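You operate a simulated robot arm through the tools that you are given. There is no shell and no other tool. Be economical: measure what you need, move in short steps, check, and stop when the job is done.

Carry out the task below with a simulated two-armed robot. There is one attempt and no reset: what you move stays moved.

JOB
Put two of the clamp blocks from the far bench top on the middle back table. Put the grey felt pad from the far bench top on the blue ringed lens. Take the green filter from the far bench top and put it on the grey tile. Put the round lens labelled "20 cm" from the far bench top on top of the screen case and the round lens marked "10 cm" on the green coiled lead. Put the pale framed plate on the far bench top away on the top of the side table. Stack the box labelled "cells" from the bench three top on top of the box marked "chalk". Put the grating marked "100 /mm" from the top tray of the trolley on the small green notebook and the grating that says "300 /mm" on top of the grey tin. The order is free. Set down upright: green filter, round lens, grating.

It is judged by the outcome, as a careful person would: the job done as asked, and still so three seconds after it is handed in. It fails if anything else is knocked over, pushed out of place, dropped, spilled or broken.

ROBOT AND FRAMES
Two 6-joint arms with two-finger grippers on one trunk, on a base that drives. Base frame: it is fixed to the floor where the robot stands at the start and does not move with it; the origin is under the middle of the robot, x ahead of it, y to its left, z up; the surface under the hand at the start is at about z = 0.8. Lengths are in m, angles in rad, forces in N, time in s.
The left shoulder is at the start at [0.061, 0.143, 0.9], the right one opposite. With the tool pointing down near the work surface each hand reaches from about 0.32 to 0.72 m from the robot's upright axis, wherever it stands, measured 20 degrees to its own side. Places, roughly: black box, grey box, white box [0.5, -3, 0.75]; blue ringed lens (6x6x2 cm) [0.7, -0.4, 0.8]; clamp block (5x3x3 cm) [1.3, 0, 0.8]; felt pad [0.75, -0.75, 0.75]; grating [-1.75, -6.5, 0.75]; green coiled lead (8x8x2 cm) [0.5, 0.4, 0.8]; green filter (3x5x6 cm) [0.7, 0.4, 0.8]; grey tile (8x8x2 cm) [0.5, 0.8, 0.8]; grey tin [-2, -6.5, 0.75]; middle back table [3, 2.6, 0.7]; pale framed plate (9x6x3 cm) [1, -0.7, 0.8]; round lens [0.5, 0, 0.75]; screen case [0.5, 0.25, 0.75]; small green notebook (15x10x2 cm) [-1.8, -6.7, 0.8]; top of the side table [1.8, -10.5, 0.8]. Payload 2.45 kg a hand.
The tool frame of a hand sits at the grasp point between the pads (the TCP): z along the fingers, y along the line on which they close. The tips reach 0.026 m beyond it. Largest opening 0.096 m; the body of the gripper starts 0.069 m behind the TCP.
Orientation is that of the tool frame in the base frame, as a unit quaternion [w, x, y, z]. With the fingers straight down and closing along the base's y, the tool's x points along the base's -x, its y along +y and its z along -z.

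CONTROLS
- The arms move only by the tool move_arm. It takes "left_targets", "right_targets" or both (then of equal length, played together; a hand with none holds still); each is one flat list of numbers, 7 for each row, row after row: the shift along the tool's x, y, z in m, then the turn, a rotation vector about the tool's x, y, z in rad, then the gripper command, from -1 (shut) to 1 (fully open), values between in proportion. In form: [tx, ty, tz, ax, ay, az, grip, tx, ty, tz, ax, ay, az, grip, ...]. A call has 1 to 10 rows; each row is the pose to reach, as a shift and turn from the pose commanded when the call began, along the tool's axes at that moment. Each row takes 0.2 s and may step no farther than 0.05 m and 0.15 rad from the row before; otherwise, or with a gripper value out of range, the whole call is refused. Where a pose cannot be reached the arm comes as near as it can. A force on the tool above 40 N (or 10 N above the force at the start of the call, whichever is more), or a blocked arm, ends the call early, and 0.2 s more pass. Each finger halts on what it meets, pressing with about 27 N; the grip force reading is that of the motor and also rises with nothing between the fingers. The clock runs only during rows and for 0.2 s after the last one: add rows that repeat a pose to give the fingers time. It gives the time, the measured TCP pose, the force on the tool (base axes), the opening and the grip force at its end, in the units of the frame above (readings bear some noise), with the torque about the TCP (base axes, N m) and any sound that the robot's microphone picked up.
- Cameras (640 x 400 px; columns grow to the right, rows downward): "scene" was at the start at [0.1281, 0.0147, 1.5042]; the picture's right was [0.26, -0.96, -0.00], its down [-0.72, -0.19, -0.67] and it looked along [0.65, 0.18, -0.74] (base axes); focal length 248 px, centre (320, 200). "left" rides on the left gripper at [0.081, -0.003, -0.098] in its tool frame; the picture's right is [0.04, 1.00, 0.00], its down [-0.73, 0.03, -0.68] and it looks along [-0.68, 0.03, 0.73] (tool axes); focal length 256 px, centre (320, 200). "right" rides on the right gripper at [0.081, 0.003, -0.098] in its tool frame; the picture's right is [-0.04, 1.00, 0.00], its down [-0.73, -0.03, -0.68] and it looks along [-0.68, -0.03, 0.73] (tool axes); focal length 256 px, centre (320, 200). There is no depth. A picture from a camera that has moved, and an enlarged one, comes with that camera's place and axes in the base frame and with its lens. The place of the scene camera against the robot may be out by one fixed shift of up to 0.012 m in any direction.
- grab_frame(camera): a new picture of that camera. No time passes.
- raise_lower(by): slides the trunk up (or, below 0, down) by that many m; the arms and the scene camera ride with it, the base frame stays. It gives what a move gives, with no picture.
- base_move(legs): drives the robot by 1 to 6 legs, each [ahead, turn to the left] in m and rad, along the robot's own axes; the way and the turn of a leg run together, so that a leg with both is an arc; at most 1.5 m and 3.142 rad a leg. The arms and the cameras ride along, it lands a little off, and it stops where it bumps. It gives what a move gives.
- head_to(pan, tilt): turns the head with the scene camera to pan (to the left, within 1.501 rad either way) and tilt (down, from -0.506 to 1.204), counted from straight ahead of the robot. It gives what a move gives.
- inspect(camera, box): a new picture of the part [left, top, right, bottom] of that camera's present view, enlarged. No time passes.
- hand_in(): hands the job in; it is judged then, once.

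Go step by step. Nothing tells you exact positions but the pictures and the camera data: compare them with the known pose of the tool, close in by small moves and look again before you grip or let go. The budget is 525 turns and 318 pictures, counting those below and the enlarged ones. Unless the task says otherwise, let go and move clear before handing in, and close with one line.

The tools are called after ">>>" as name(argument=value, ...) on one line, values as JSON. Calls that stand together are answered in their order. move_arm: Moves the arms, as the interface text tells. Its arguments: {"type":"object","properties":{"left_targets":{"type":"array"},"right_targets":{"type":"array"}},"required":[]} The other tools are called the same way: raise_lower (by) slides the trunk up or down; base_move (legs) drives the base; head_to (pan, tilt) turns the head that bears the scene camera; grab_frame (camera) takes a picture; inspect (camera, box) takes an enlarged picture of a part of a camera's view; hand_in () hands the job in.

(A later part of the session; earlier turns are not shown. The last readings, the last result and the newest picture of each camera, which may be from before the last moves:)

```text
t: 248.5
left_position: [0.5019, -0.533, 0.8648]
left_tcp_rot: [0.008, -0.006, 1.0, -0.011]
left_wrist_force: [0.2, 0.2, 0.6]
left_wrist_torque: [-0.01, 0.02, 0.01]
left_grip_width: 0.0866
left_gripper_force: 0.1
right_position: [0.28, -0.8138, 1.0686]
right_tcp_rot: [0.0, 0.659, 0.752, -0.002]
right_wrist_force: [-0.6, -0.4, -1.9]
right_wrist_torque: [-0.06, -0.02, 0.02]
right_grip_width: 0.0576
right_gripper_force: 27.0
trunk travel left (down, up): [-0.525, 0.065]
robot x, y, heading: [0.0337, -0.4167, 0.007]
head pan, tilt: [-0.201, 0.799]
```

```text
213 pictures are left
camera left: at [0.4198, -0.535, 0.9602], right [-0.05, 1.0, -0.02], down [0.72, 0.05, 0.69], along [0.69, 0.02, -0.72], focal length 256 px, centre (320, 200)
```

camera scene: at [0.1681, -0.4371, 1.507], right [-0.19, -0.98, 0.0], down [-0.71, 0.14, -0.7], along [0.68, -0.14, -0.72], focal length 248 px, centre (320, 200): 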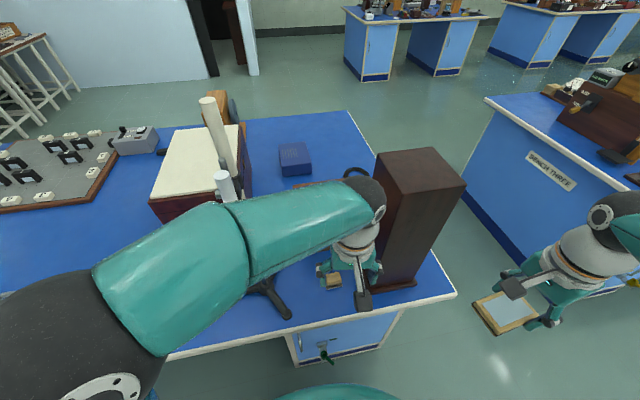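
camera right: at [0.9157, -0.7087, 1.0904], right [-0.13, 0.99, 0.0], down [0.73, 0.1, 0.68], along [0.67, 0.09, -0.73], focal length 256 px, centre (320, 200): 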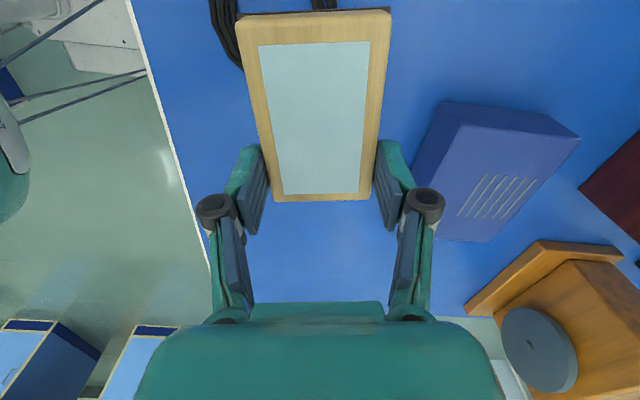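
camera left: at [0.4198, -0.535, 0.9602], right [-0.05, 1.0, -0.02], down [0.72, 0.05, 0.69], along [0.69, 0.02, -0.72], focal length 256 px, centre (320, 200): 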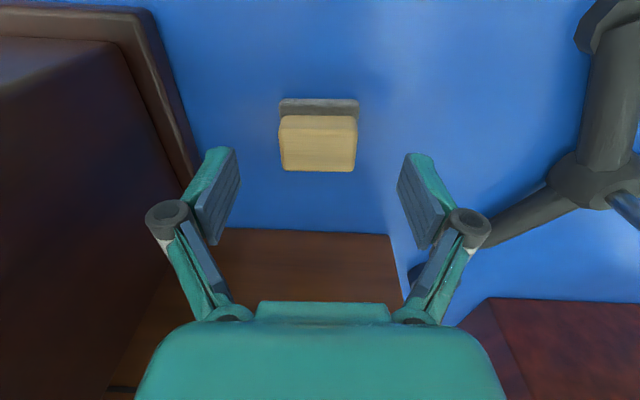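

>>> move_arm(left_targets=[0, 0, 0.012, 0, 0, 0, 0.8, 0, 0, 0.025, 0, 0, 0, 0.8, 0, 0, 0.025, 0, 0, 0, 0.3, 0, 0, 0.025, 0, 0, 0, 0, 0, 0, 0.025, 0, 0, 0, -0.4, 0, 0, 0.025, 0, 0, 0, -0.4])

>>> move_arm(left_targets=[0, 0, -0.02, 0, 0, 0, -0.4, 0, 0, -0.06, 0, 0, 0, -0.4, 0, 0, -0.1, 0, 0, 0, -0.4, 0.02, 0, -0.14, 0, 0, 0, -0.4, 0.06, 0, -0.16, 0, 0, 0, -0.4])

>>> grab_frame(camera="left")

```text
t: 249.9
left_position: [0.503, -0.5319, 0.8388]
left_tcp_rot: [0.009, -0.006, 1.0, -0.012]
left_wrist_force: [1.6, -0.3, 16.1]
left_wrist_torque: [0.05, 0.0, 0.02]
left_grip_width: 0.045
left_gripper_force: 27.1
right_position: [0.2782, -0.8134, 1.0678]
right_tcp_rot: [-0.001, 0.66, 0.751, -0.001]
right_wrist_force: [0.2, 0.7, -0.8]
right_wrist_torque: [-0.03, 0.02, -0.01]
right_grip_width: 0.0576
right_gripper_force: 27.1
trunk travel left (down, up): [-0.525, 0.065]
robot x, y, heading: [0.0314, -0.4173, 0.006]
head pan, tilt: [-0.201, 0.799]
```

```text
t: 251.1
left_position: [0.439, -0.5243, 0.9927]
left_tcp_rot: [0.001, -0.009, 1.0, -0.007]
left_wrist_force: [-0.4, 0.2, -0.5]
left_wrist_torque: [0.0, -0.02, 0.0]
left_grip_width: 0.045
left_gripper_force: 27.2
right_position: [0.2781, -0.8127, 1.068]
right_tcp_rot: [-0.001, 0.661, 0.751, -0.001]
right_wrist_force: [-0.4, 0.3, -1.7]
right_wrist_torque: [-0.05, -0.06, -0.02]
right_grip_width: 0.0574
right_gripper_force: 26.6
trunk travel left (down, up): [-0.525, 0.065]
robot x, y, heading: [0.0345, -0.413, 0.005]
head pan, tilt: [-0.201, 0.799]
```

```text
212 pictures are left
camera left: at [0.3572, -0.5279, 1.0888], right [-0.06, 1.0, -0.01], down [0.73, 0.05, 0.68], along [0.68, 0.03, -0.73], focal length 256 px, centre (320, 200)
```

left: 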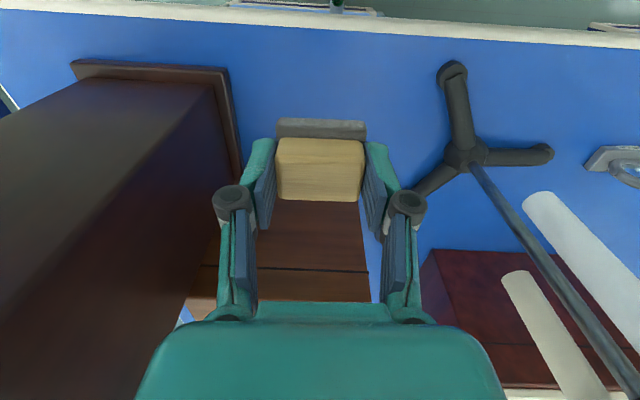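

The pad is held, but with the left arm the forearm would pass too close to the stand when placing on the blue lens. The right arm has a clear way in, so I'll back off, shift left, and swap the objects using free bench space.

>>> base_move(legs=[[-0.3, -0.5], [-0.3, 0.5]])

>>> move_arm(left_targets=[0, 0.045, 0, 0, 0, 0, -0.4, 0, 0.09, 0, 0, 0, 0, -0.4, 0, 0.135, 0, 0, 0, 0, -0.4, 0, 0.18, 0, 0, 0, 0, -0.4, 0, 0.225, 0, 0, 0, 0, -0.4, 0, 0.27, 0, 0, 0, 0, -0.4])

```text
t: 254.8
left_position: [-0.1407, -0.3835, 0.9993]
left_tcp_rot: [0.008, -0.014, 1.0, -0.012]
left_wrist_force: [-0.5, 0.2, -0.1]
left_wrist_torque: [0.02, 0.0, 0.0]
left_grip_width: 0.045
left_gripper_force: 26.9
right_position: [-0.2964, -0.671, 1.0689]
right_tcp_rot: [0.001, 0.655, 0.756, 0.0]
right_wrist_force: [-0.4, -0.6, -0.9]
right_wrist_torque: [-0.03, -0.07, -0.02]
right_grip_width: 0.0577
right_gripper_force: 26.9
trunk travel left (down, up): [-0.525, 0.065]
robot x, y, heading: [-0.5501, -0.2757, 0.019]
head pan, tilt: [-0.201, 0.799]
```

```text
t: 256.2
left_position: [-0.1477, -0.1116, 0.9935]
left_tcp_rot: [0.007, -0.013, 1.0, -0.011]
left_wrist_force: [-0.4, 0.2, 0.6]
left_wrist_torque: [0.03, -0.02, -0.01]
left_grip_width: 0.0449
left_gripper_force: 27.0
right_position: [-0.2956, -0.6714, 1.0699]
right_tcp_rot: [0.0, 0.655, 0.756, -0.001]
right_wrist_force: [-0.1, 0.2, -0.8]
right_wrist_torque: [-0.05, -0.02, 0.0]
right_grip_width: 0.0577
right_gripper_force: 27.4
trunk travel left (down, up): [-0.525, 0.065]
robot x, y, heading: [-0.5457, -0.2744, 0.022]
head pan, tilt: [-0.201, 0.799]
```

>>> base_move(legs=[[0.3, 0.45], [0.27, -0.47]])

>>> head_to(pan=0, tilt=0.9)

>>> grab_frame(camera="scene")

```text
t: 259.8
left_position: [0.4016, 0.0266, 0.9945]
left_tcp_rot: [0.006, -0.012, 1.0, -0.01]
left_wrist_force: [0.8, -0.6, -0.5]
left_wrist_torque: [0.03, 0.06, 0.01]
left_grip_width: 0.0451
left_gripper_force: 27.0
right_position: [0.2525, -0.5315, 1.0679]
right_tcp_rot: [0.0, 0.656, 0.755, -0.001]
right_wrist_force: [0.3, -0.3, -1.1]
right_wrist_torque: [-0.05, -0.02, -0.01]
right_grip_width: 0.0574
right_gripper_force: 27.0
trunk travel left (down, up): [-0.525, 0.065]
robot x, y, heading: [0.0035, -0.125, 0.013]
head pan, tilt: [-0.201, 0.799]
```

```text
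t: 260.6
left_position: [0.4009, 0.0268, 0.9947]
left_tcp_rot: [0.007, -0.012, 1.0, -0.012]
left_wrist_force: [0.0, -0.6, -0.7]
left_wrist_torque: [0.0, -0.01, 0.0]
left_grip_width: 0.0448
left_gripper_force: 26.9
right_position: [0.2509, -0.5319, 1.0693]
right_tcp_rot: [0.0, 0.656, 0.755, -0.001]
right_wrist_force: [0.3, -0.1, -1.6]
right_wrist_torque: [-0.05, -0.04, 0.0]
right_grip_width: 0.0577
right_gripper_force: 27.3
trunk travel left (down, up): [-0.525, 0.065]
robot x, y, heading: [0.0001, -0.1285, 0.018]
head pan, tilt: [0.0, 0.901]
```

```text
211 pictures are left
camera scene: at [0.1286, -0.1298, 1.4992], right [0.01, -1.0, 0.0], down [-0.78, -0.01, -0.62], along [0.62, 0.01, -0.78], focal length 248 px, centre (320, 200)
```

scene: 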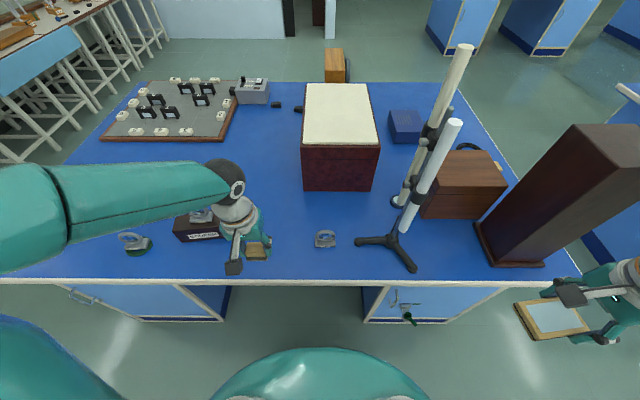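

First the left hand sets the pad on a free spot of the bench near (0.62, 0.06).

>>> move_arm(left_targets=[-0.045, 0.006, 0, 0, 0, 0, -0.4, -0.09, 0.012, 0, 0, 0, 0, -0.4, -0.135, 0.018, 0, 0, 0, 0, -0.4, -0.18, 0.024, 0, 0, 0, 0, -0.4, -0.22, 0.028, 0.02, 0, 0, 0, -0.4, -0.22, 0.028, 0.06, 0, 0, 0, -0.4, -0.22, 0.028, 0.1, 0, 0, 0, -0.4, -0.22, 0.028, 0.14, 0, 0, 0, -0.4])

>>> grab_frame(camera="left")

```text
t: 262.4
left_position: [0.6233, 0.0553, 0.8587]
left_tcp_rot: [0.007, -0.012, 1.0, -0.012]
left_wrist_force: [0.7, 0.3, -0.2]
left_wrist_torque: [-0.01, 0.03, -0.02]
left_grip_width: 0.045
left_gripper_force: 27.1
right_position: [0.2508, -0.5314, 1.0701]
right_tcp_rot: [0.0, 0.656, 0.755, 0.0]
right_wrist_force: [0.1, 0.0, -2.2]
right_wrist_torque: [-0.02, 0.02, 0.01]
right_grip_width: 0.0575
right_gripper_force: 26.4
trunk travel left (down, up): [-0.525, 0.065]
robot x, y, heading: [0.0032, -0.1274, 0.016]
head pan, tilt: [0.0, 0.901]
```

```text
210 pictures are left
camera left: at [0.5418, 0.0527, 0.9542], right [-0.06, 1.0, -0.02], down [0.72, 0.06, 0.69], along [0.69, 0.03, -0.73], focal length 256 px, centre (320, 200)
```

left: 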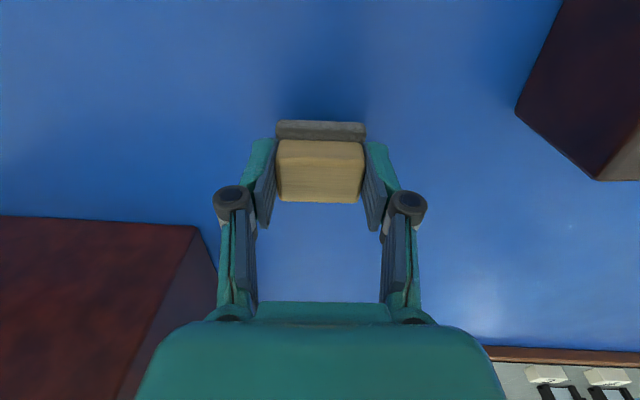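

>>> move_arm(left_targets=[0, 0, 0.01, 0, 0, 0, -0.4, 0, 0, 0.014, 0, 0, 0, -0.4, 0, 0, 0.017, 0, 0, 0, -0.4, 0, 0, 0.019, 0, 0, 0, -0.4])

```text
t: 263.4
left_position: [0.623, 0.0567, 0.839]
left_tcp_rot: [0.008, -0.012, 1.0, -0.011]
left_wrist_force: [-0.6, -0.1, 7.3]
left_wrist_torque: [0.16, 0.01, -0.03]
left_grip_width: 0.045
left_gripper_force: 26.8
right_position: [0.2502, -0.5323, 1.069]
right_tcp_rot: [-0.001, 0.656, 0.755, -0.002]
right_wrist_force: [0.0, 0.5, -1.1]
right_wrist_torque: [-0.03, 0.0, 0.01]
right_grip_width: 0.0574
right_gripper_force: 27.4
trunk travel left (down, up): [-0.525, 0.065]
robot x, y, heading: [0.005, -0.1264, 0.012]
head pan, tilt: [0.0, 0.901]
```

>>> move_arm(left_targets=[0, 0, 0, 0, 0, 0, 0.2, 0, 0, 0, 0, 0, 0, 0.5, 0, 0, -0.02, 0, 0, 0, 0.6, 0, 0, -0.06, 0, 0, 0, 0.6, 0, 0, -0.1, 0, 0, 0, 0.6, 0, 0, -0.14, 0, 0, 0, 0.6, 0, 0, -0.18, 0, 0, 0, 0.6, 0.04, 0.02, -0.2, 0, 0, 0, 0.6, 0.08, 0.04, -0.22, 0, 0, 0, 0.6])

>>> move_arm(left_targets=[0.03, 0.04, 0, 0, 0, 0, 0.6, 0.06, 0.08, 0, 0, 0, 0, 0.6, 0.08, 0.12, 0, 0, 0, 0, 0.6, 0.1, 0.16, 0, 0, 0, 0, 0.6, 0.12, 0.2, 0, 0, 0, 0, 0.6])

>>> grab_frame(camera="scene")

```text
t: 265.4
left_position: [0.537, 0.0995, 1.054]
left_tcp_rot: [0.007, -0.013, 1.0, -0.01]
left_wrist_force: [-0.3, 0.1, -0.3]
left_wrist_torque: [-0.01, -0.02, 0.02]
left_grip_width: 0.077
left_gripper_force: 0.0
right_position: [0.2512, -0.5316, 1.0699]
right_tcp_rot: [0.0, 0.656, 0.755, -0.001]
right_wrist_force: [0.9, -0.9, -1.4]
right_wrist_torque: [-0.04, -0.04, -0.02]
right_grip_width: 0.0576
right_gripper_force: 26.7
trunk travel left (down, up): [-0.525, 0.065]
robot x, y, heading: [0.0019, -0.1264, 0.013]
head pan, tilt: [0.0, 0.901]
```

```text
t: 266.6
left_position: [0.4129, 0.2962, 1.0516]
left_tcp_rot: [0.007, -0.012, 1.0, -0.011]
left_wrist_force: [0.1, 0.0, 0.5]
left_wrist_torque: [0.01, -0.02, 0.02]
left_grip_width: 0.0769
left_gripper_force: 0.0
right_position: [0.2508, -0.5307, 1.0679]
right_tcp_rot: [0.0, 0.657, 0.754, -0.002]
right_wrist_force: [-1.2, -0.3, -1.3]
right_wrist_torque: [-0.05, -0.03, 0.02]
right_grip_width: 0.0578
right_gripper_force: 26.7
trunk travel left (down, up): [-0.525, 0.065]
robot x, y, heading: [0.0012, -0.1259, 0.016]
head pan, tilt: [0.0, 0.901]
```

```text
209 pictures are left
camera scene: at [0.128, -0.1293, 1.4992], right [0.01, -1.0, 0.0], down [-0.78, -0.01, -0.62], along [0.62, 0.01, -0.78], focal length 248 px, centre (320, 200)
```

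scene: 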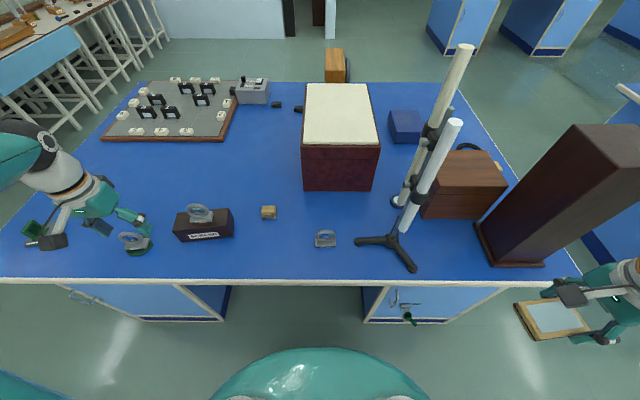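

Next the right hand lays the plate on a free spot near (0.47, 0.02).

>>> move_arm(right_targets=[0.041, 0.024, 0, 0, 0, 0, -0.4, 0.082, 0.049, 0, 0, 0, 0, -0.4, 0.123, 0.073, 0, 0, 0, 0, -0.4, 0.165, 0.097, 0, 0, 0, 0, -0.4, 0.206, 0.122, 0, 0, 0, 0, -0.4, 0.247, 0.146, 0, 0, 0, 0, -0.4, 0.288, 0.17, 0, 0, 0, 0, -0.4, 0.329, 0.195, 0, 0, 0, 0, -0.4, 0.37, 0.219, 0, 0, 0, 0, -0.4, 0.412, 0.243, 0, 0, 0, 0, -0.4])

>>> move_arm(right_targets=[0.04, 0.024, 0.01, 0, 0, 0, -0.4, 0.082, 0.049, 0.03, 0, 0, 0, -0.4, 0.082, 0.049, 0.075, 0, 0, 0, -0.4, 0.082, 0.049, 0.12, 0, 0, 0, -0.4, 0.082, 0.049, 0.165, 0, 0, 0, -0.4, 0.082, 0.049, 0.205, 0, 0, 0, -0.4])

>>> grab_frame(camera="scene")

>>> grab_frame(camera="right")

```text
t: 268.8
left_position: [0.4138, 0.2974, 1.0504]
left_tcp_rot: [0.007, -0.011, 1.0, -0.012]
left_wrist_force: [-0.5, 0.9, 0.5]
left_wrist_torque: [-0.02, 0.02, 0.03]
left_grip_width: 0.0768
left_gripper_force: 0.0
right_position: [0.4357, -0.091, 1.069]
right_tcp_rot: [0.001, 0.656, 0.755, -0.001]
right_wrist_force: [0.1, 0.4, -1.4]
right_wrist_torque: [-0.02, 0.0, 0.0]
right_grip_width: 0.0573
right_gripper_force: 27.3
trunk travel left (down, up): [-0.525, 0.065]
robot x, y, heading: [0.0018, -0.1278, 0.014]
head pan, tilt: [0.0, 0.901]
```

```text
refused: row 2 steps farther than a row can; nothing moved
```

```text
208 pictures are left
camera scene: at [0.1302, -0.1285, 1.499], right [0.01, -1.0, 0.0], down [-0.78, -0.01, -0.62], along [0.62, 0.01, -0.78], focal length 248 px, centre (320, 200)
```

scene: 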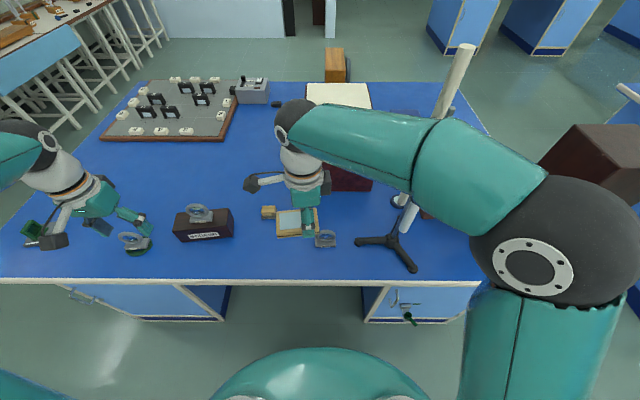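

```text
207 pictures are left
camera right: at [0.4298, -0.0089, 1.1655], right [1.0, 0.1, 0.0], down [0.07, -0.73, 0.68], along [0.07, -0.68, -0.73], focal length 256 px, centre (320, 200)
```

right: 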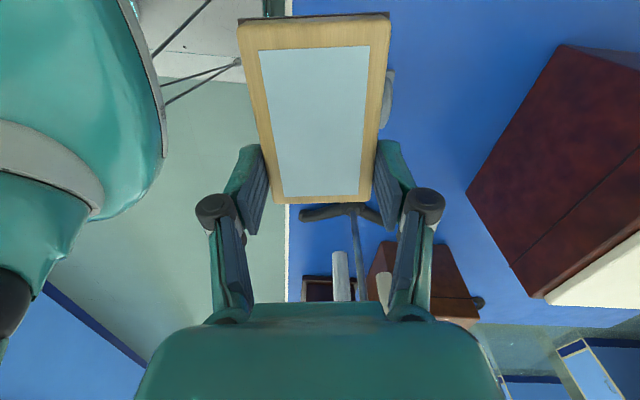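

>>> move_arm(right_targets=[0.04, 0.022, 0.01, 0, 0, 0, -0.4, 0.075, 0.045, 0.03, 0, 0, 0, -0.4, 0.083, 0.049, 0.07, 0, 0, 0, -0.4, 0.083, 0.049, 0.115, 0, 0, 0, -0.4, 0.083, 0.049, 0.16, 0, 0, 0, -0.4, 0.083, 0.049, 0.205, 0, 0, 0, -0.4, 0.083, 0.049, 0.225, 0, 0, 0, -0.4])

>>> grab_frame(camera="right")

```text
t: 270.4
left_position: [0.4129, 0.2962, 1.0508]
left_tcp_rot: [0.008, -0.012, 1.0, -0.012]
left_wrist_force: [0.7, 0.4, 0.4]
left_wrist_torque: [0.0, 0.02, -0.04]
left_grip_width: 0.0766
left_gripper_force: 0.1
right_position: [0.474, -0.0033, 0.8457]
right_tcp_rot: [0.0, 0.658, 0.753, 0.001]
right_wrist_force: [0.6, 0.3, -1.1]
right_wrist_torque: [-0.05, -0.02, 0.01]
right_grip_width: 0.0575
right_gripper_force: 27.5
trunk travel left (down, up): [-0.525, 0.065]
robot x, y, heading: [0.0001, -0.1232, 0.015]
head pan, tilt: [0.0, 0.901]
```

```text
206 pictures are left
camera right: at [0.4666, 0.0786, 0.943], right [1.0, 0.09, 0.0], down [0.07, -0.73, 0.68], along [0.07, -0.67, -0.74], focal length 256 px, centre (320, 200)
```

right: 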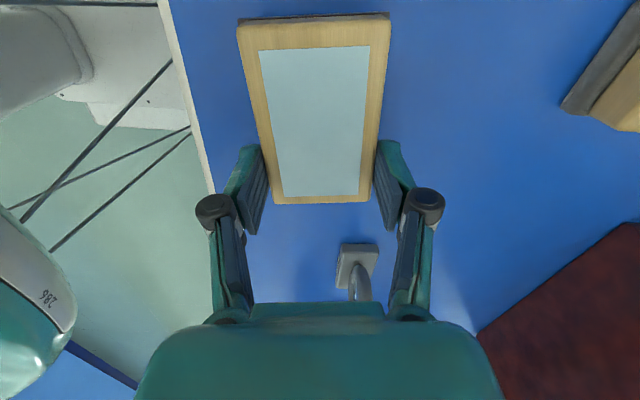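

>>> move_arm(right_targets=[0, 0, 0.006, 0, 0, 0, -0.4, 0, 0, 0.01, 0, 0, 0, -0.4, 0, 0, 0.013, 0, 0, 0, -0.4, 0, 0, 0.014, 0, 0, 0, 0.3, 0, 0, 0.014, 0, 0, 0, 0.6, 0, 0, 0.0, 0, 0, 0, 0.7, 0, 0, -0.04, 0, 0, 0, 0.7, 0, 0, -0.08, 0, 0, 0, 0.7, 0, 0, -0.12, 0, 0, 0, 0.7])

>>> grab_frame(camera="right")

```text
t: 272.4
left_position: [0.4119, 0.2955, 1.0512]
left_tcp_rot: [0.006, -0.012, 1.0, -0.011]
left_wrist_force: [-0.2, -0.2, -0.4]
left_wrist_torque: [0.0, -0.01, -0.01]
left_grip_width: 0.0768
left_gripper_force: 0.1
right_position: [0.4723, -0.0018, 0.9632]
right_tcp_rot: [-0.001, 0.658, 0.753, -0.001]
right_wrist_force: [0.6, 0.4, 0.5]
right_wrist_torque: [-0.01, -0.04, 0.01]
right_grip_width: 0.0816
right_gripper_force: 0.0
trunk travel left (down, up): [-0.525, 0.065]
robot x, y, heading: [0.0044, -0.1269, 0.012]
head pan, tilt: [0.0, 0.901]
```

```text
205 pictures are left
camera right: at [0.4646, 0.0794, 1.0596], right [1.0, 0.1, 0.0], down [0.07, -0.73, 0.68], along [0.06, -0.68, -0.73], focal length 256 px, centre (320, 200)
```

right: 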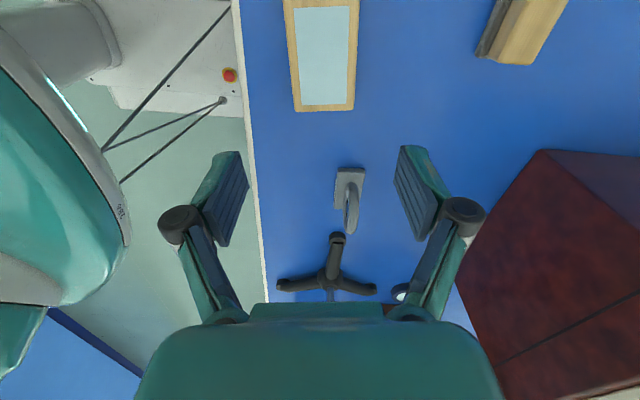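

Now the right hand goes to the pad at (0.623, 0.057).

>>> move_arm(right_targets=[0.01, 0.04, 0, 0, 0, 0.03, 0.8, 0.02, 0.08, 0, 0, 0, 0.06, 0.8, 0.03, 0.12, 0, 0, 0, 0.09, 0.8, 0.038, 0.1575, 0.01, 0, 0, 0.11, 0.8, 0.038, 0.1575, 0.05, 0, 0, 0.11, 0.8])

>>> grab_frame(camera="right")

```text
t: 273.8
left_position: [0.413, 0.2966, 1.0463]
left_tcp_rot: [0.007, -0.012, 1.0, -0.011]
left_wrist_force: [0.3, 0.2, -0.3]
left_wrist_torque: [0.01, -0.01, 0.0]
left_grip_width: 0.0768
left_gripper_force: 0.0
right_position: [0.6098, -0.0386, 0.9043]
right_tcp_rot: [-0.012, 0.74, 0.672, -0.002]
right_wrist_force: [0.2, -0.5, -0.1]
right_wrist_torque: [0.04, -0.05, 0.01]
right_grip_width: 0.0864
right_gripper_force: 0.0
right hand out of reach, approached as far as the arm can: row 3, 4, 5
trunk travel left (down, up): [-0.525, 0.065]
robot x, y, heading: [0.0027, -0.1289, 0.016]
head pan, tilt: [0.0, 0.901]
stopped in row 5 (right hand): the arm was blocked; the commanded pose is now the measured one
```

```text
204 pictures are left
camera right: at [0.6232, 0.0419, 1.0035], right [0.99, -0.13, -0.02], down [-0.09, -0.74, 0.67], along [-0.11, -0.66, -0.74], focal length 256 px, centre (320, 200)
```

right: 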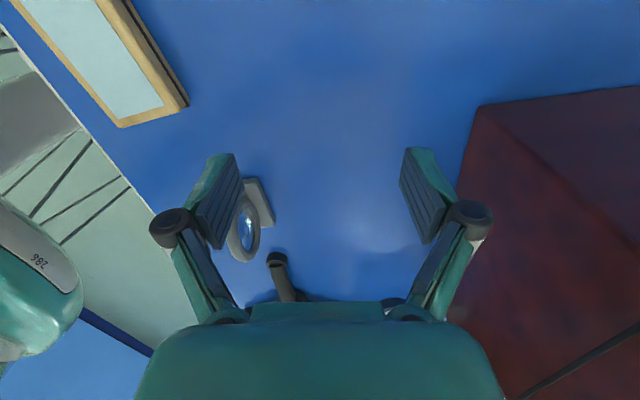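

The wrist yaw limits the reach here. I'll turn the hand back to the normal yaw, pick the pad that way, and rotate later.

>>> move_arm(right_targets=[0, -0.01, -0.02, 0, 0, -0.1, 0.8, 0, -0.02, -0.04, 0, 0, -0.24, 0.8, 0, -0.03, -0.06, 0, 0, -0.38, 0.8, 0, -0.04, -0.08, 0, 0, -0.52, 0.8, 0, -0.05, -0.09, 0, 0, -0.66, 0.8, 0, -0.05, -0.09, 0, 0, -0.8, 0.8, 0, -0.05, -0.09, 0, 0, -0.94, 0.8, 0, -0.05, -0.09, 0, 0, -1.08, 0.8, 0, -0.05, -0.09, 0, 0, -1.22, 0.8, 0, -0.05, -0.09, 0, 0, -1.36, 0.8])

>>> base_move(legs=[[0.05, 0]])

```text
t: 276.0
left_position: [0.4143, 0.2963, 1.0536]
left_tcp_rot: [0.006, -0.012, 1.0, -0.012]
left_wrist_force: [-0.2, -0.6, 1.2]
left_wrist_torque: [0.03, 0.03, -0.01]
left_grip_width: 0.0767
left_gripper_force: 0.0
right_position: [0.5589, -0.0605, 1.0704]
right_tcp_rot: [-0.034, 0.168, 0.985, -0.008]
right_wrist_force: [0.1, -0.6, 0.7]
right_wrist_torque: [-0.01, -0.02, 0.01]
right_grip_width: 0.0865
right_gripper_force: 0.0
right hand out of reach, approached as far as the arm can: row 1, 2, 3, 4, 5, 6, 7, 8, 9, 10
trunk travel left (down, up): [-0.525, 0.065]
robot x, y, heading: [0.004, -0.1246, 0.012]
head pan, tilt: [0.0, 0.901]
```

```text
t: 276.9
left_position: [0.4651, 0.2962, 1.0498]
left_tcp_rot: [0.005, -0.012, 1.0, -0.011]
left_wrist_force: [0.7, -0.2, -0.4]
left_wrist_torque: [-0.02, 0.07, -0.02]
left_grip_width: 0.0769
left_gripper_force: 0.2
right_position: [0.6113, -0.0603, 1.0667]
right_tcp_rot: [-0.034, 0.17, 0.985, -0.008]
right_wrist_force: [1.1, -1.0, -0.1]
right_wrist_torque: [0.0, 0.08, 0.03]
right_grip_width: 0.0866
right_gripper_force: 0.0
trunk travel left (down, up): [-0.525, 0.065]
robot x, y, heading: [0.0514, -0.122, 0.014]
head pan, tilt: [0.0, 0.901]
```

>>> move_arm(right_targets=[0.005, 0.02, 0.02, -0.005, -0.01, -0.06, 0.8, 0.01, 0.04, 0.04, -0.01, -0.02, -0.12, 0.8, 0.015, 0.06, 0.06, -0.015, -0.035, -0.19, 0.8, 0.02, 0.08, 0.08, -0.02, -0.045, -0.26, 0.8, 0.025, 0.1, 0.1, -0.025, -0.055, -0.32, 0.8, 0.028, 0.114, 0.117, -0.027, -0.064, -0.36, 0.8])

>>> grab_frame(camera="right")

```text
t: 278.2
left_position: [0.4641, 0.2972, 1.0477]
left_tcp_rot: [0.006, -0.012, 1.0, -0.012]
left_wrist_force: [0.3, -0.9, -0.3]
left_wrist_torque: [0.0, 0.0, 0.01]
left_grip_width: 0.0767
left_gripper_force: 0.0
right_position: [0.6508, -0.0388, 0.9461]
right_tcp_rot: [-0.018, 0.085, 0.996, 0.015]
right_wrist_force: [0.7, 0.1, 0.2]
right_wrist_torque: [-0.04, -0.02, -0.03]
right_grip_width: 0.0866
right_gripper_force: 0.1
right hand out of reach, approached as far as the arm can: row 4, 5, 6
trunk travel left (down, up): [-0.525, 0.065]
robot x, y, heading: [0.0507, -0.1248, 0.013]
head pan, tilt: [0.0, 0.901]
stopped in row 6 (right hand): the arm was blocked; the commanded pose is now the measured one
```

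```text
203 pictures are left
camera right: at [0.5748, -0.0246, 1.0464], right [0.21, 0.98, 0.02], down [0.74, -0.17, 0.65], along [0.64, -0.12, -0.76], focal length 256 px, centre (320, 200)
```

right: 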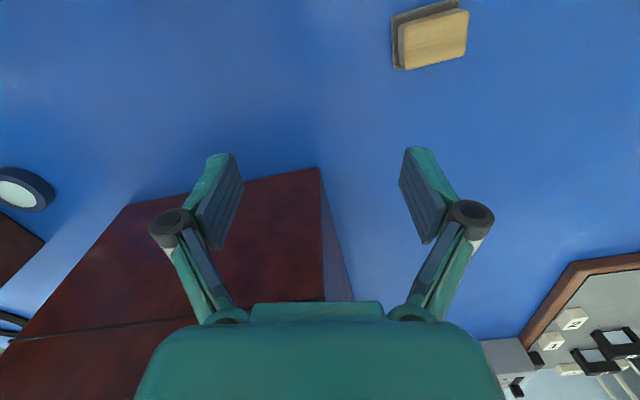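

I'll retract the right arm and let the left hand shift the pad to a handier spot.

>>> move_arm(right_targets=[0.03, -0.03, -0.01, 0.005, -0.01, 0, 0.8, 0.06, -0.06, -0.02, 0.01, -0.02, 0, 0.8, 0.09, -0.09, -0.04, 0.02, -0.03, 0, 0.8, 0.12, -0.12, -0.06, 0.027, -0.038, 0, 0.8, 0.15, -0.15, -0.08, 0.027, -0.038, 0, 0.8, 0.17, -0.18, -0.09, 0.027, -0.038, 0, 0.8])

>>> grab_frame(camera="scene")

```text
t: 279.6
left_position: [0.463, 0.2976, 1.0527]
left_tcp_rot: [0.007, -0.012, 1.0, -0.012]
left_wrist_force: [0.2, -0.5, -0.6]
left_wrist_torque: [-0.02, 0.0, 0.01]
left_grip_width: 0.0768
left_gripper_force: 0.1
right_position: [0.6507, -0.0504, 0.9812]
right_tcp_rot: [-0.003, 0.085, 0.996, -0.002]
right_wrist_force: [-0.3, 0.4, -0.2]
right_wrist_torque: [-0.01, 0.01, -0.01]
right_grip_width: 0.0865
right_gripper_force: 0.0
right hand out of reach, approached as far as the arm can: row 1, 2, 3, 4, 5, 6
trunk travel left (down, up): [-0.525, 0.065]
robot x, y, heading: [0.0518, -0.127, 0.011]
head pan, tilt: [0.0, 0.901]
```

```text
202 pictures are left
camera scene: at [0.1786, -0.1291, 1.4993], right [0.01, -1.0, 0.0], down [-0.78, -0.01, -0.62], along [0.62, 0.01, -0.78], focal length 248 px, centre (320, 200)
```

scene: 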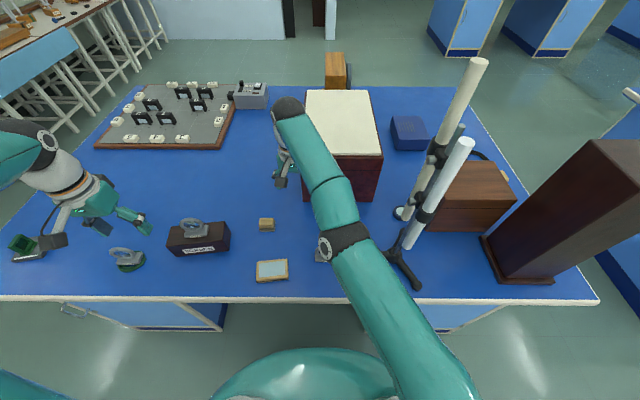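

The right arm has stretched straight again. I'll use the same recovery as before: sideways steps with a yaw.

>>> move_arm(right_targets=[0.02, -0.02, 0.0, 0, 0, 0.1, 0.8, 0.04, -0.05, 0.0, 0, 0, 0.2, 0.8, 0.06, -0.08, 0.0, 0, 0, 0.3, 0.8, 0.09, -0.11, 0.0, 0, 0, 0.3, 0.8, 0.12, -0.14, 0.0, 0, 0, 0.3, 0.8, 0.15, -0.17, 0.0, 0, 0, 0.3, 0.8])

>>> grab_frame(camera="scene")

```text
t: 281.0
left_position: [0.4621, 0.2962, 1.0515]
left_tcp_rot: [0.007, -0.011, 1.0, -0.011]
left_wrist_force: [-0.7, 0.1, 0.3]
left_wrist_torque: [0.02, -0.01, -0.01]
left_grip_width: 0.0767
left_gripper_force: 0.2
right_position: [0.6501, -0.0583, 0.9946]
right_tcp_rot: [-0.004, 0.136, 0.991, -0.004]
right_wrist_force: [0.0, 0.5, -0.7]
right_wrist_torque: [-0.01, -0.02, -0.04]
right_grip_width: 0.0863
right_gripper_force: 0.0
right hand out of reach, approached as far as the arm can: row 1, 2, 3, 4, 5, 6
trunk travel left (down, up): [-0.525, 0.065]
robot x, y, heading: [0.0501, -0.1252, 0.013]
head pan, tilt: [0.0, 0.901]
```

```text
201 pictures are left
camera scene: at [0.1787, -0.1291, 1.4991], right [0.01, -1.0, 0.0], down [-0.78, -0.01, -0.62], along [0.62, 0.01, -0.78], focal length 248 px, centre (320, 200)
```

scene: 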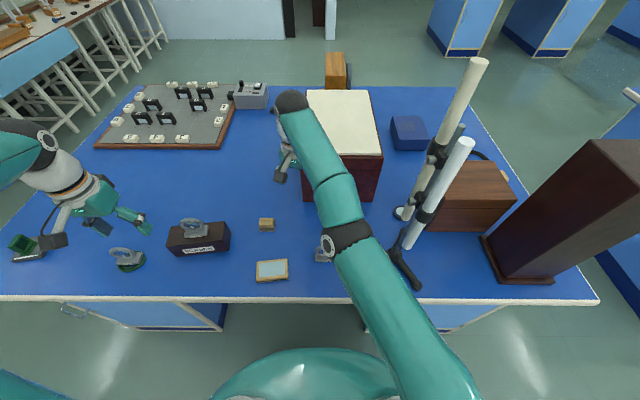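

>>> move_arm(right_targets=[0.02, -0.03, 0.02, 0, 0, 0.14, 0.8, 0.04, -0.06, 0.04, 0, 0, 0.28, 0.8, 0.06, -0.09, 0.05, 0, 0, 0.42, 0.8, 0.08, -0.12, 0.05, 0, 0, 0.56, 0.8, 0.1, -0.15, 0.05, 0, 0, 0.7, 0.8, 0.12, -0.18, 0.05, 0, 0, 0.84, 0.8, 0.14, -0.21, 0.05, 0, 0, 0.84, 0.8])

>>> grab_frame(camera="scene")

```text
t: 282.8
left_position: [0.4635, 0.2961, 1.0534]
left_tcp_rot: [0.007, -0.012, 1.0, -0.012]
left_wrist_force: [0.3, -0.7, 0.2]
left_wrist_torque: [0.02, 0.0, -0.03]
left_grip_width: 0.0766
left_gripper_force: 0.1
right_position: [0.6086, -0.0742, 0.9694]
right_tcp_rot: [-0.078, 0.381, 0.916, -0.094]
right_wrist_force: [0.8, 0.3, 0.7]
right_wrist_torque: [0.0, 0.03, -0.01]
right_grip_width: 0.0864
right_gripper_force: 0.2
right hand out of reach, approached as far as the arm can: row 1, 2, 3, 4, 5, 6, 7
trunk travel left (down, up): [-0.525, 0.065]
robot x, y, heading: [0.0528, -0.1231, 0.017]
head pan, tilt: [0.0, 0.901]
stopped in row 7 (right hand): the arm was blocked; the commanded pose is now the measured one
```

```text
200 pictures are left
camera scene: at [0.1788, -0.1297, 1.501], right [0.01, -1.0, 0.0], down [-0.78, -0.01, -0.62], along [0.62, 0.01, -0.78], focal length 248 px, centre (320, 200)
```

scene: 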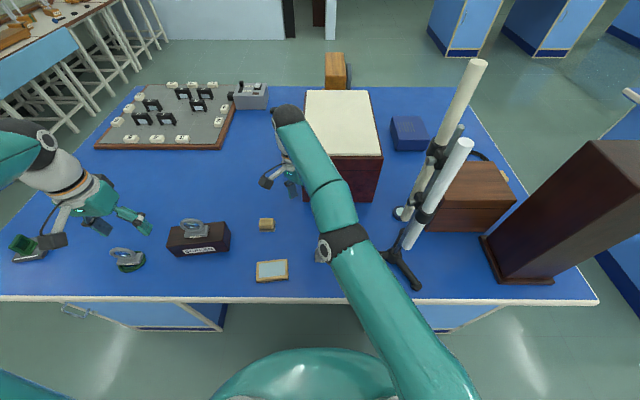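

>>> move_arm(right_targets=[0, -0.02, 0.02, -0.08, -0.02, 0, 0.8, 0, -0.05, 0.03, -0.16, -0.05, 0, 0.8, 0, -0.08, 0.04, -0.234, -0.072, 0, 0.8, 0, -0.11, 0.05, -0.234, -0.072, 0, 0.8, 0, -0.14, 0.05, -0.234, -0.072, 0, 0.8])

>>> grab_frame(camera="scene")

```text
t: 284.0
left_position: [0.4615, 0.2967, 1.0525]
left_tcp_rot: [0.007, -0.012, 1.0, -0.012]
left_wrist_force: [0.0, -1.3, -0.6]
left_wrist_torque: [0.01, -0.02, 0.01]
left_grip_width: 0.077
left_gripper_force: 0.1
right_position: [0.6248, -0.0897, 1.0433]
right_tcp_rot: [-0.034, 0.381, 0.923, -0.04]
right_wrist_force: [-0.2, 0.0, -0.8]
right_wrist_torque: [-0.05, 0.0, 0.01]
right_grip_width: 0.0862
right_gripper_force: 0.0
right hand out of reach, approached as far as the arm can: row 1, 2, 3, 4, 5
trunk travel left (down, up): [-0.525, 0.065]
robot x, y, heading: [0.0489, -0.1306, 0.016]
head pan, tilt: [0.0, 0.901]
```

```text
199 pictures are left
camera scene: at [0.1786, -0.129, 1.4991], right [0.01, -1.0, 0.0], down [-0.78, -0.01, -0.62], along [0.62, 0.01, -0.78], focal length 248 px, centre (320, 200)
```

scene: 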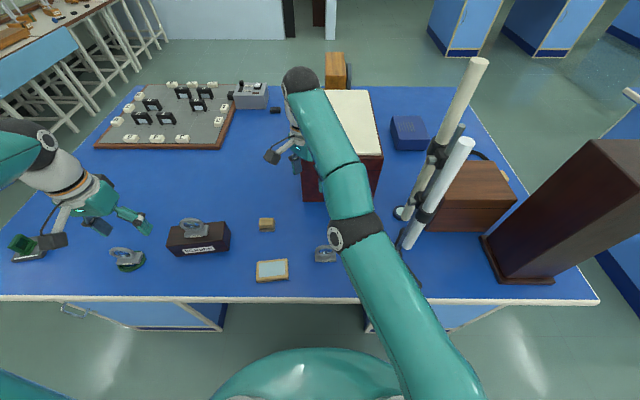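

>>> move_arm(right_targets=[0.018, -0.037, 0, 0, 0, 0, 0.8, 0.037, -0.074, 0, 0, 0, 0, 0.8, 0.055, -0.11, 0, 0, 0, 0, 0.8, 0.073, -0.147, 0, 0, 0, 0, 0.8, 0.092, -0.184, 0, 0, 0, 0, 0.8, 0.11, -0.22, 0, 0, 0, 0, 0.8, 0.128, -0.257, 0, 0, 0, 0, 0.8, 0.147, -0.294, 0, 0, 0, 0, 0.8, 0.165, -0.331, 0, 0, 0, 0, 0.8])

>>> grab_frame(camera="scene")

```text
t: 286.0
left_position: [0.4626, 0.2963, 1.052]
left_tcp_rot: [0.006, -0.012, 1.0, -0.011]
left_wrist_force: [0.2, -0.3, 0.0]
left_wrist_torque: [0.0, 0.0, 0.03]
left_grip_width: 0.0768
left_gripper_force: 0.1
right_position: [0.6174, -0.0779, 1.0499]
right_tcp_rot: [-0.035, 0.382, 0.923, -0.04]
right_wrist_force: [0.0, 0.4, 0.6]
right_wrist_torque: [0.02, 0.02, 0.0]
right_grip_width: 0.0863
right_gripper_force: 0.1
right hand out of reach, approached as far as the arm can: row 1, 2, 3, 4, 5, 6, 7, 8, 9
trunk travel left (down, up): [-0.525, 0.065]
robot x, y, heading: [0.0514, -0.1233, 0.016]
head pan, tilt: [0.0, 0.901]
```

```text
198 pictures are left
camera scene: at [0.1787, -0.1292, 1.4991], right [0.01, -1.0, 0.0], down [-0.78, -0.01, -0.62], along [0.62, 0.01, -0.78], focal length 248 px, centre (320, 200)
```

scene: 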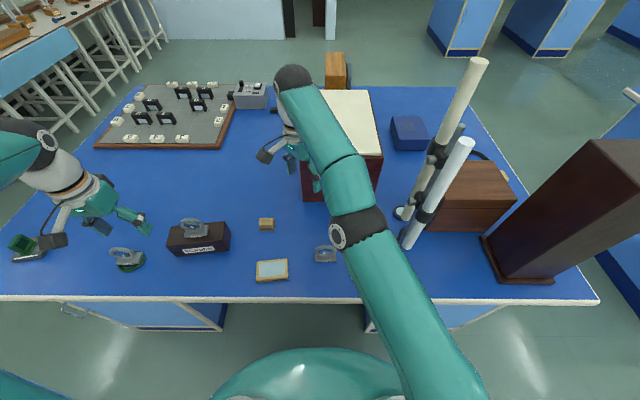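

>>> move_arm(right_targets=[0, 0, 0.02, -0.05, -0.017, -0.13, 0.8, 0, 0, 0.04, -0.1, -0.034, -0.26, 0.8, 0, 0, 0.06, -0.1, -0.034, -0.4, 0.8, 0, 0, 0.08, -0.1, -0.034, -0.54, 0.8, 0, 0, 0.1, -0.1, -0.034, -0.68, 0.8, 0, 0, 0.1, -0.1, -0.034, -0.82, 0.8])

>>> move_arm(right_targets=[0.02, -0.02, 0.0, 0, 0, 0.1, 0.8, 0.04, -0.04, 0.0, 0, 0, 0.2, 0.8, 0.06, -0.06, 0.0, 0, 0, 0.3, 0.8, 0.09, -0.06, 0.0, 0, 0, 0.3, 0.8, 0.12, -0.06, 0.0, 0, 0, 0.3, 0.8])

```text
t: 287.4
left_position: [0.4622, 0.2972, 1.0514]
left_tcp_rot: [0.008, -0.013, 1.0, -0.011]
left_wrist_force: [0.1, 0.7, 0.0]
left_wrist_torque: [-0.01, 0.02, 0.03]
left_grip_width: 0.0767
left_gripper_force: 0.1
right_position: [0.6175, -0.0804, 1.0566]
right_tcp_rot: [-0.047, -0.019, 0.999, 0.0]
right_wrist_force: [-0.4, -0.4, -0.1]
right_wrist_torque: [-0.02, 0.01, -0.01]
right_grip_width: 0.0865
right_gripper_force: 0.1
right hand out of reach, approached as far as the arm can: row 1, 2, 3, 4, 5, 6
trunk travel left (down, up): [-0.525, 0.065]
robot x, y, heading: [0.0515, -0.1252, 0.016]
head pan, tilt: [0.0, 0.901]
```

```text
t: 288.6
left_position: [0.4634, 0.2974, 1.0526]
left_tcp_rot: [0.006, -0.013, 1.0, -0.011]
left_wrist_force: [-0.4, -0.1, 0.6]
left_wrist_torque: [0.04, 0.0, 0.02]
left_grip_width: 0.0768
left_gripper_force: 0.0
right_position: [0.6283, -0.101, 1.0647]
right_tcp_rot: [-0.045, 0.131, 0.99, -0.006]
right_wrist_force: [0.7, 0.2, 0.2]
right_wrist_torque: [-0.02, 0.01, -0.03]
right_grip_width: 0.0867
right_gripper_force: 0.1
right hand out of reach, approached as far as the arm can: row 1, 2, 3, 4, 5
trunk travel left (down, up): [-0.525, 0.065]
robot x, y, heading: [0.0507, -0.1244, 0.013]
head pan, tilt: [0.0, 0.901]
```

>>> move_arm(right_targets=[0, 0, 0.04, 0, -0.04, 0, 0.8, 0, 0, 0.08, 0, -0.09, 0, 0.8, 0, 0, 0.12, 0, -0.09, 0, 0.8, 0, 0, 0.16, 0, -0.09, 0, 0.8])

>>> grab_frame(camera="scene")

```text
t: 289.6
left_position: [0.4622, 0.2971, 1.0519]
left_tcp_rot: [0.008, -0.012, 1.0, -0.011]
left_wrist_force: [0.5, -1.2, -0.4]
left_wrist_torque: [-0.01, 0.02, -0.03]
left_grip_width: 0.0767
left_gripper_force: 0.2
right_position: [0.6242, -0.0882, 1.0439]
right_tcp_rot: [-0.039, 0.132, 0.99, -0.037]
right_wrist_force: [0.2, -0.2, -0.6]
right_wrist_torque: [-0.01, 0.02, -0.02]
right_grip_width: 0.0866
right_gripper_force: 0.0
right hand out of reach, approached as far as the arm can: row 1, 2, 3, 4
trunk travel left (down, up): [-0.525, 0.065]
robot x, y, heading: [0.0513, -0.1222, 0.011]
head pan, tilt: [0.0, 0.901]
```

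```text
197 pictures are left
camera scene: at [0.1785, -0.129, 1.4991], right [0.01, -1.0, 0.0], down [-0.78, -0.01, -0.62], along [0.62, 0.01, -0.78], focal length 248 px, centre (320, 200)
```

scene: 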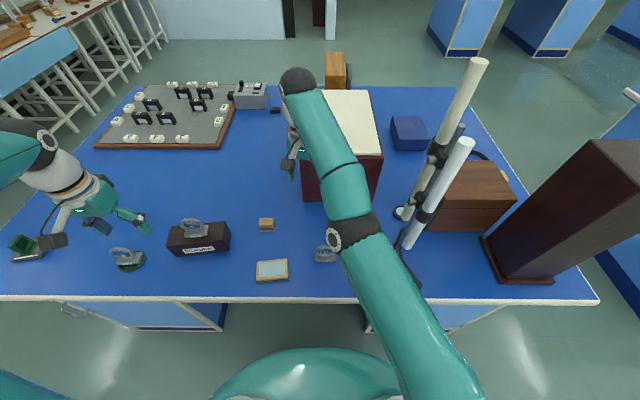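

>>> move_arm(right_targets=[-0.01, 0, 0.03, -0.03, -0.03, 0, 0.8, -0.02, 0, 0.06, -0.06, -0.05, 0, 0.8, -0.03, 0, 0.09, -0.083, -0.067, 0, 0.8, -0.04, 0, 0.12, -0.083, -0.067, 0, 0.8])

>>> move_arm(right_targets=[0.02, -0.02, 0.0, 0, 0, 0.1, 0.8, 0.04, -0.04, 0.0, 0, 0, 0.2, 0.8, 0.06, -0.06, 0.0, 0, 0, 0.3, 0.8, 0.09, -0.06, 0.0, 0, 0, 0.3, 0.8, 0.12, -0.06, 0.0, 0, 0, 0.3, 0.8])

```text
t: 290.6
left_position: [0.4628, 0.2967, 1.0528]
left_tcp_rot: [0.006, -0.012, 1.0, -0.011]
left_wrist_force: [-0.2, 0.0, -0.2]
left_wrist_torque: [0.0, 0.01, 0.0]
left_grip_width: 0.0767
left_gripper_force: 0.0
right_position: [0.6326, -0.109, 1.0536]
right_tcp_rot: [-0.039, 0.131, 0.99, -0.022]
right_wrist_force: [-0.4, 0.0, -0.4]
right_wrist_torque: [0.01, 0.03, 0.02]
right_grip_width: 0.0864
right_gripper_force: 0.0
right hand out of reach, approached as far as the arm can: row 1, 2, 3, 4
trunk travel left (down, up): [-0.525, 0.065]
robot x, y, heading: [0.0525, -0.1251, 0.015]
head pan, tilt: [0.0, 0.901]
```

```text
t: 291.8
left_position: [0.4621, 0.2962, 1.0522]
left_tcp_rot: [0.006, -0.012, 1.0, -0.01]
left_wrist_force: [0.4, -0.1, 0.2]
left_wrist_torque: [0.0, 0.01, 0.01]
left_grip_width: 0.0769
left_gripper_force: 0.0
right_position: [0.6331, -0.112, 1.0595]
right_tcp_rot: [-0.034, 0.28, 0.959, -0.027]
right_wrist_force: [-0.9, 0.2, 1.2]
right_wrist_torque: [0.02, 0.02, -0.01]
right_grip_width: 0.0863
right_gripper_force: 0.0
right hand out of reach, approached as far as the arm can: row 1, 2, 3, 4, 5
trunk travel left (down, up): [-0.525, 0.065]
robot x, y, heading: [0.0507, -0.1262, 0.014]
head pan, tilt: [0.0, 0.901]
```

>>> move_arm(right_targets=[-0.02, 0, -0.03, 0, 0, 0, 0.8, -0.04, 0, -0.06, 0, 0, 0, 0.8])

>>> inspect(camera="scene", box=[240, 40, 500, 400])

```text
t: 292.4
left_position: [0.4639, 0.2978, 1.0511]
left_tcp_rot: [0.006, -0.012, 1.0, -0.012]
left_wrist_force: [-0.2, 0.2, -0.8]
left_wrist_torque: [0.02, 0.03, 0.0]
left_grip_width: 0.077
left_gripper_force: 0.1
right_position: [0.6297, -0.13, 1.0827]
right_tcp_rot: [-0.034, 0.277, 0.96, -0.028]
right_wrist_force: [0.5, 0.4, -0.4]
right_wrist_torque: [-0.03, 0.05, -0.01]
right_grip_width: 0.0864
right_gripper_force: 0.1
right hand out of reach, approached as far as the arm can: row 1, 2
trunk travel left (down, up): [-0.525, 0.065]
robot x, y, heading: [0.0485, -0.1226, 0.013]
head pan, tilt: [0.0, 0.901]
```

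```text
1.11 times, centred on (370, 220) of scene
camera zoom: at [0.1789, -0.1283, 1.4991], right [0.01, -1.0, 0.0], down [-0.78, -0.01, -0.62], along [0.62, 0.01, -0.78], focal length 276 px, centre (264, 178)
```

zoom: 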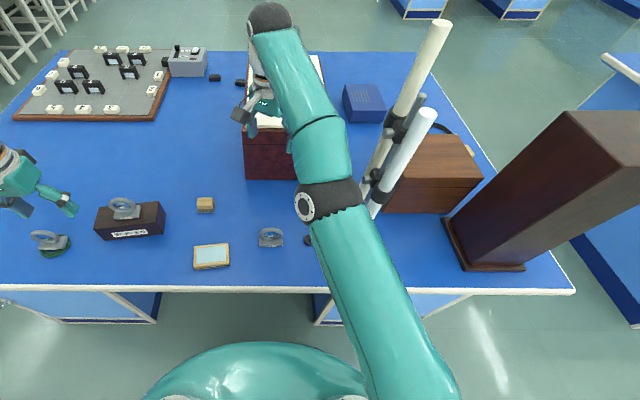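

The arm reached its shoulder limit while crossing to the left. I'll back the robot away from the bench and unfold it in open space.

>>> base_move(legs=[[-0.55, 0]])

>>> move_arm(right_targets=[0.02, -0.035, 0, 0, 0, 0, 0.8, 0.04, -0.07, 0, 0, 0, 0, 0.8, 0.06, -0.105, 0, 0, 0, 0, 0.8, 0.08, -0.14, 0, 0, 0, 0, 0.8, 0.1, -0.175, 0, 0, 0, 0, 0.8, 0.12, -0.21, 0, 0, 0, 0, 0.8, 0.14, -0.245, 0, 0, 0, 0, 0.8])

>>> grab_frame(camera="scene")

```text
t: 295.6
left_position: [-0.0863, 0.2892, 1.0536]
left_tcp_rot: [0.007, -0.014, 1.0, -0.012]
left_wrist_force: [-0.4, -0.1, 0.1]
left_wrist_torque: [-0.03, 0.02, 0.06]
left_grip_width: 0.077
left_gripper_force: 0.0
right_position: [0.082, -0.1377, 1.0845]
right_tcp_rot: [-0.034, 0.276, 0.96, -0.028]
right_wrist_force: [-0.7, 0.3, 0.3]
right_wrist_torque: [0.03, -0.01, 0.03]
right_grip_width: 0.0865
right_gripper_force: 0.1
trunk travel left (down, up): [-0.525, 0.065]
robot x, y, heading: [-0.4933, -0.1354, 0.021]
head pan, tilt: [0.0, 0.901]
```

```text
t: 297.2
left_position: [-0.0878, 0.2888, 1.055]
left_tcp_rot: [0.007, -0.014, 1.0, -0.012]
left_wrist_force: [-1.0, 0.5, -0.1]
left_wrist_torque: [0.04, -0.06, 0.05]
left_grip_width: 0.0766
left_gripper_force: 0.0
right_position: [-0.1679, -0.2711, 1.1078]
right_tcp_rot: [-0.034, 0.276, 0.96, -0.027]
right_wrist_force: [-1.1, 0.0, 0.3]
right_wrist_torque: [0.03, -0.02, 0.02]
right_grip_width: 0.0864
right_gripper_force: 0.1
right hand out of reach, approached as far as the arm can: row 1, 2, 3
trunk travel left (down, up): [-0.525, 0.065]
robot x, y, heading: [-0.4974, -0.1354, 0.017]
head pan, tilt: [0.0, 0.901]
```

```text
195 pictures are left
camera scene: at [-0.372, -0.1391, 1.4995], right [0.02, -1.0, 0.0], down [-0.78, -0.01, -0.62], along [0.62, 0.01, -0.78], focal length 248 px, centre (320, 200)
```

scene: 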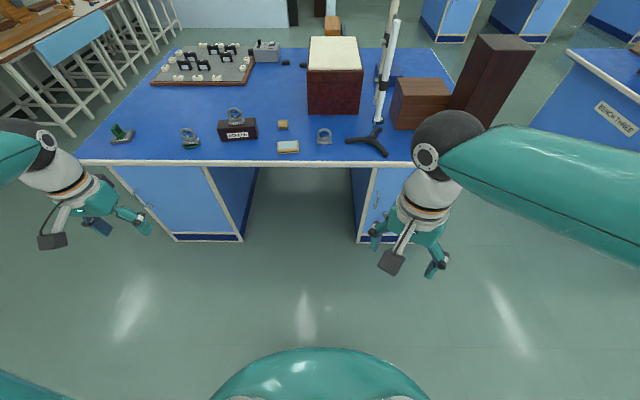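

Recovered, and the bench is undisturbed. I'll straighten the right hand and drive to where the pad is straight ahead of the right arm.

>>> move_arm(right_targets=[0, 0, 0, -0.03, -0.02, -0.14, 0.8, 0, 0, 0, -0.06, -0.04, -0.28, 0.8, 0, 0, 0, -0.071, -0.05, -0.42, 0.8, 0, 0, 0, -0.071, -0.05, -0.56, 0.8])

>>> base_move(legs=[[0.29, 0.9], [0.29, -0.9]])

>>> grab_frame(camera="right")

```text
t: 298.2
left_position: [-0.0868, 0.2893, 1.0535]
left_tcp_rot: [0.006, -0.014, 1.0, -0.012]
left_wrist_force: [0.9, -0.5, 1.0]
left_wrist_torque: [0.02, 0.02, 0.01]
left_grip_width: 0.077
left_gripper_force: 0.1
right_position: [-0.1655, -0.2699, 1.1083]
right_tcp_rot: [-0.006, -0.002, 1.0, 0.01]
right_wrist_force: [-0.9, 0.6, 0.1]
right_wrist_torque: [0.01, 0.02, -0.01]
right_grip_width: 0.0864
right_gripper_force: 0.1
trunk travel left (down, up): [-0.525, 0.065]
robot x, y, heading: [-0.4924, -0.1334, 0.019]
head pan, tilt: [0.0, 0.901]
```

```text
t: 303.8
left_position: [0.4072, 0.5555, 1.0527]
left_tcp_rot: [0.006, -0.024, 1.0, -0.012]
left_wrist_force: [-0.3, 0.0, 0.1]
left_wrist_torque: [0.02, 0.02, -0.02]
left_grip_width: 0.0768
left_gripper_force: 0.1
right_position: [0.3388, -0.0056, 1.108]
right_tcp_rot: [-0.009, -0.01, 1.0, 0.01]
right_wrist_force: [0.6, 0.3, 0.0]
right_wrist_torque: [0.0, 0.0, 0.01]
right_grip_width: 0.0864
right_gripper_force: 0.0
trunk travel left (down, up): [-0.525, 0.065]
robot x, y, heading: [0.0024, 0.1439, 0.04]
head pan, tilt: [0.0, 0.901]
```

```text
194 pictures are left
camera right: at [0.2593, -0.0053, 1.2065], right [0.02, 1.0, 0.02], down [0.74, -0.03, 0.67], along [0.67, 0.0, -0.74], focal length 256 px, centre (320, 200)
```

right: 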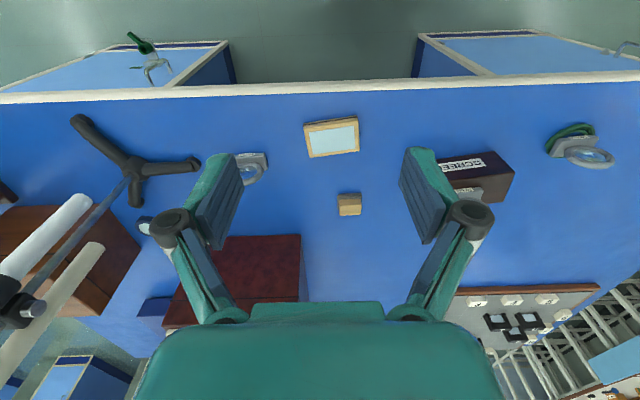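

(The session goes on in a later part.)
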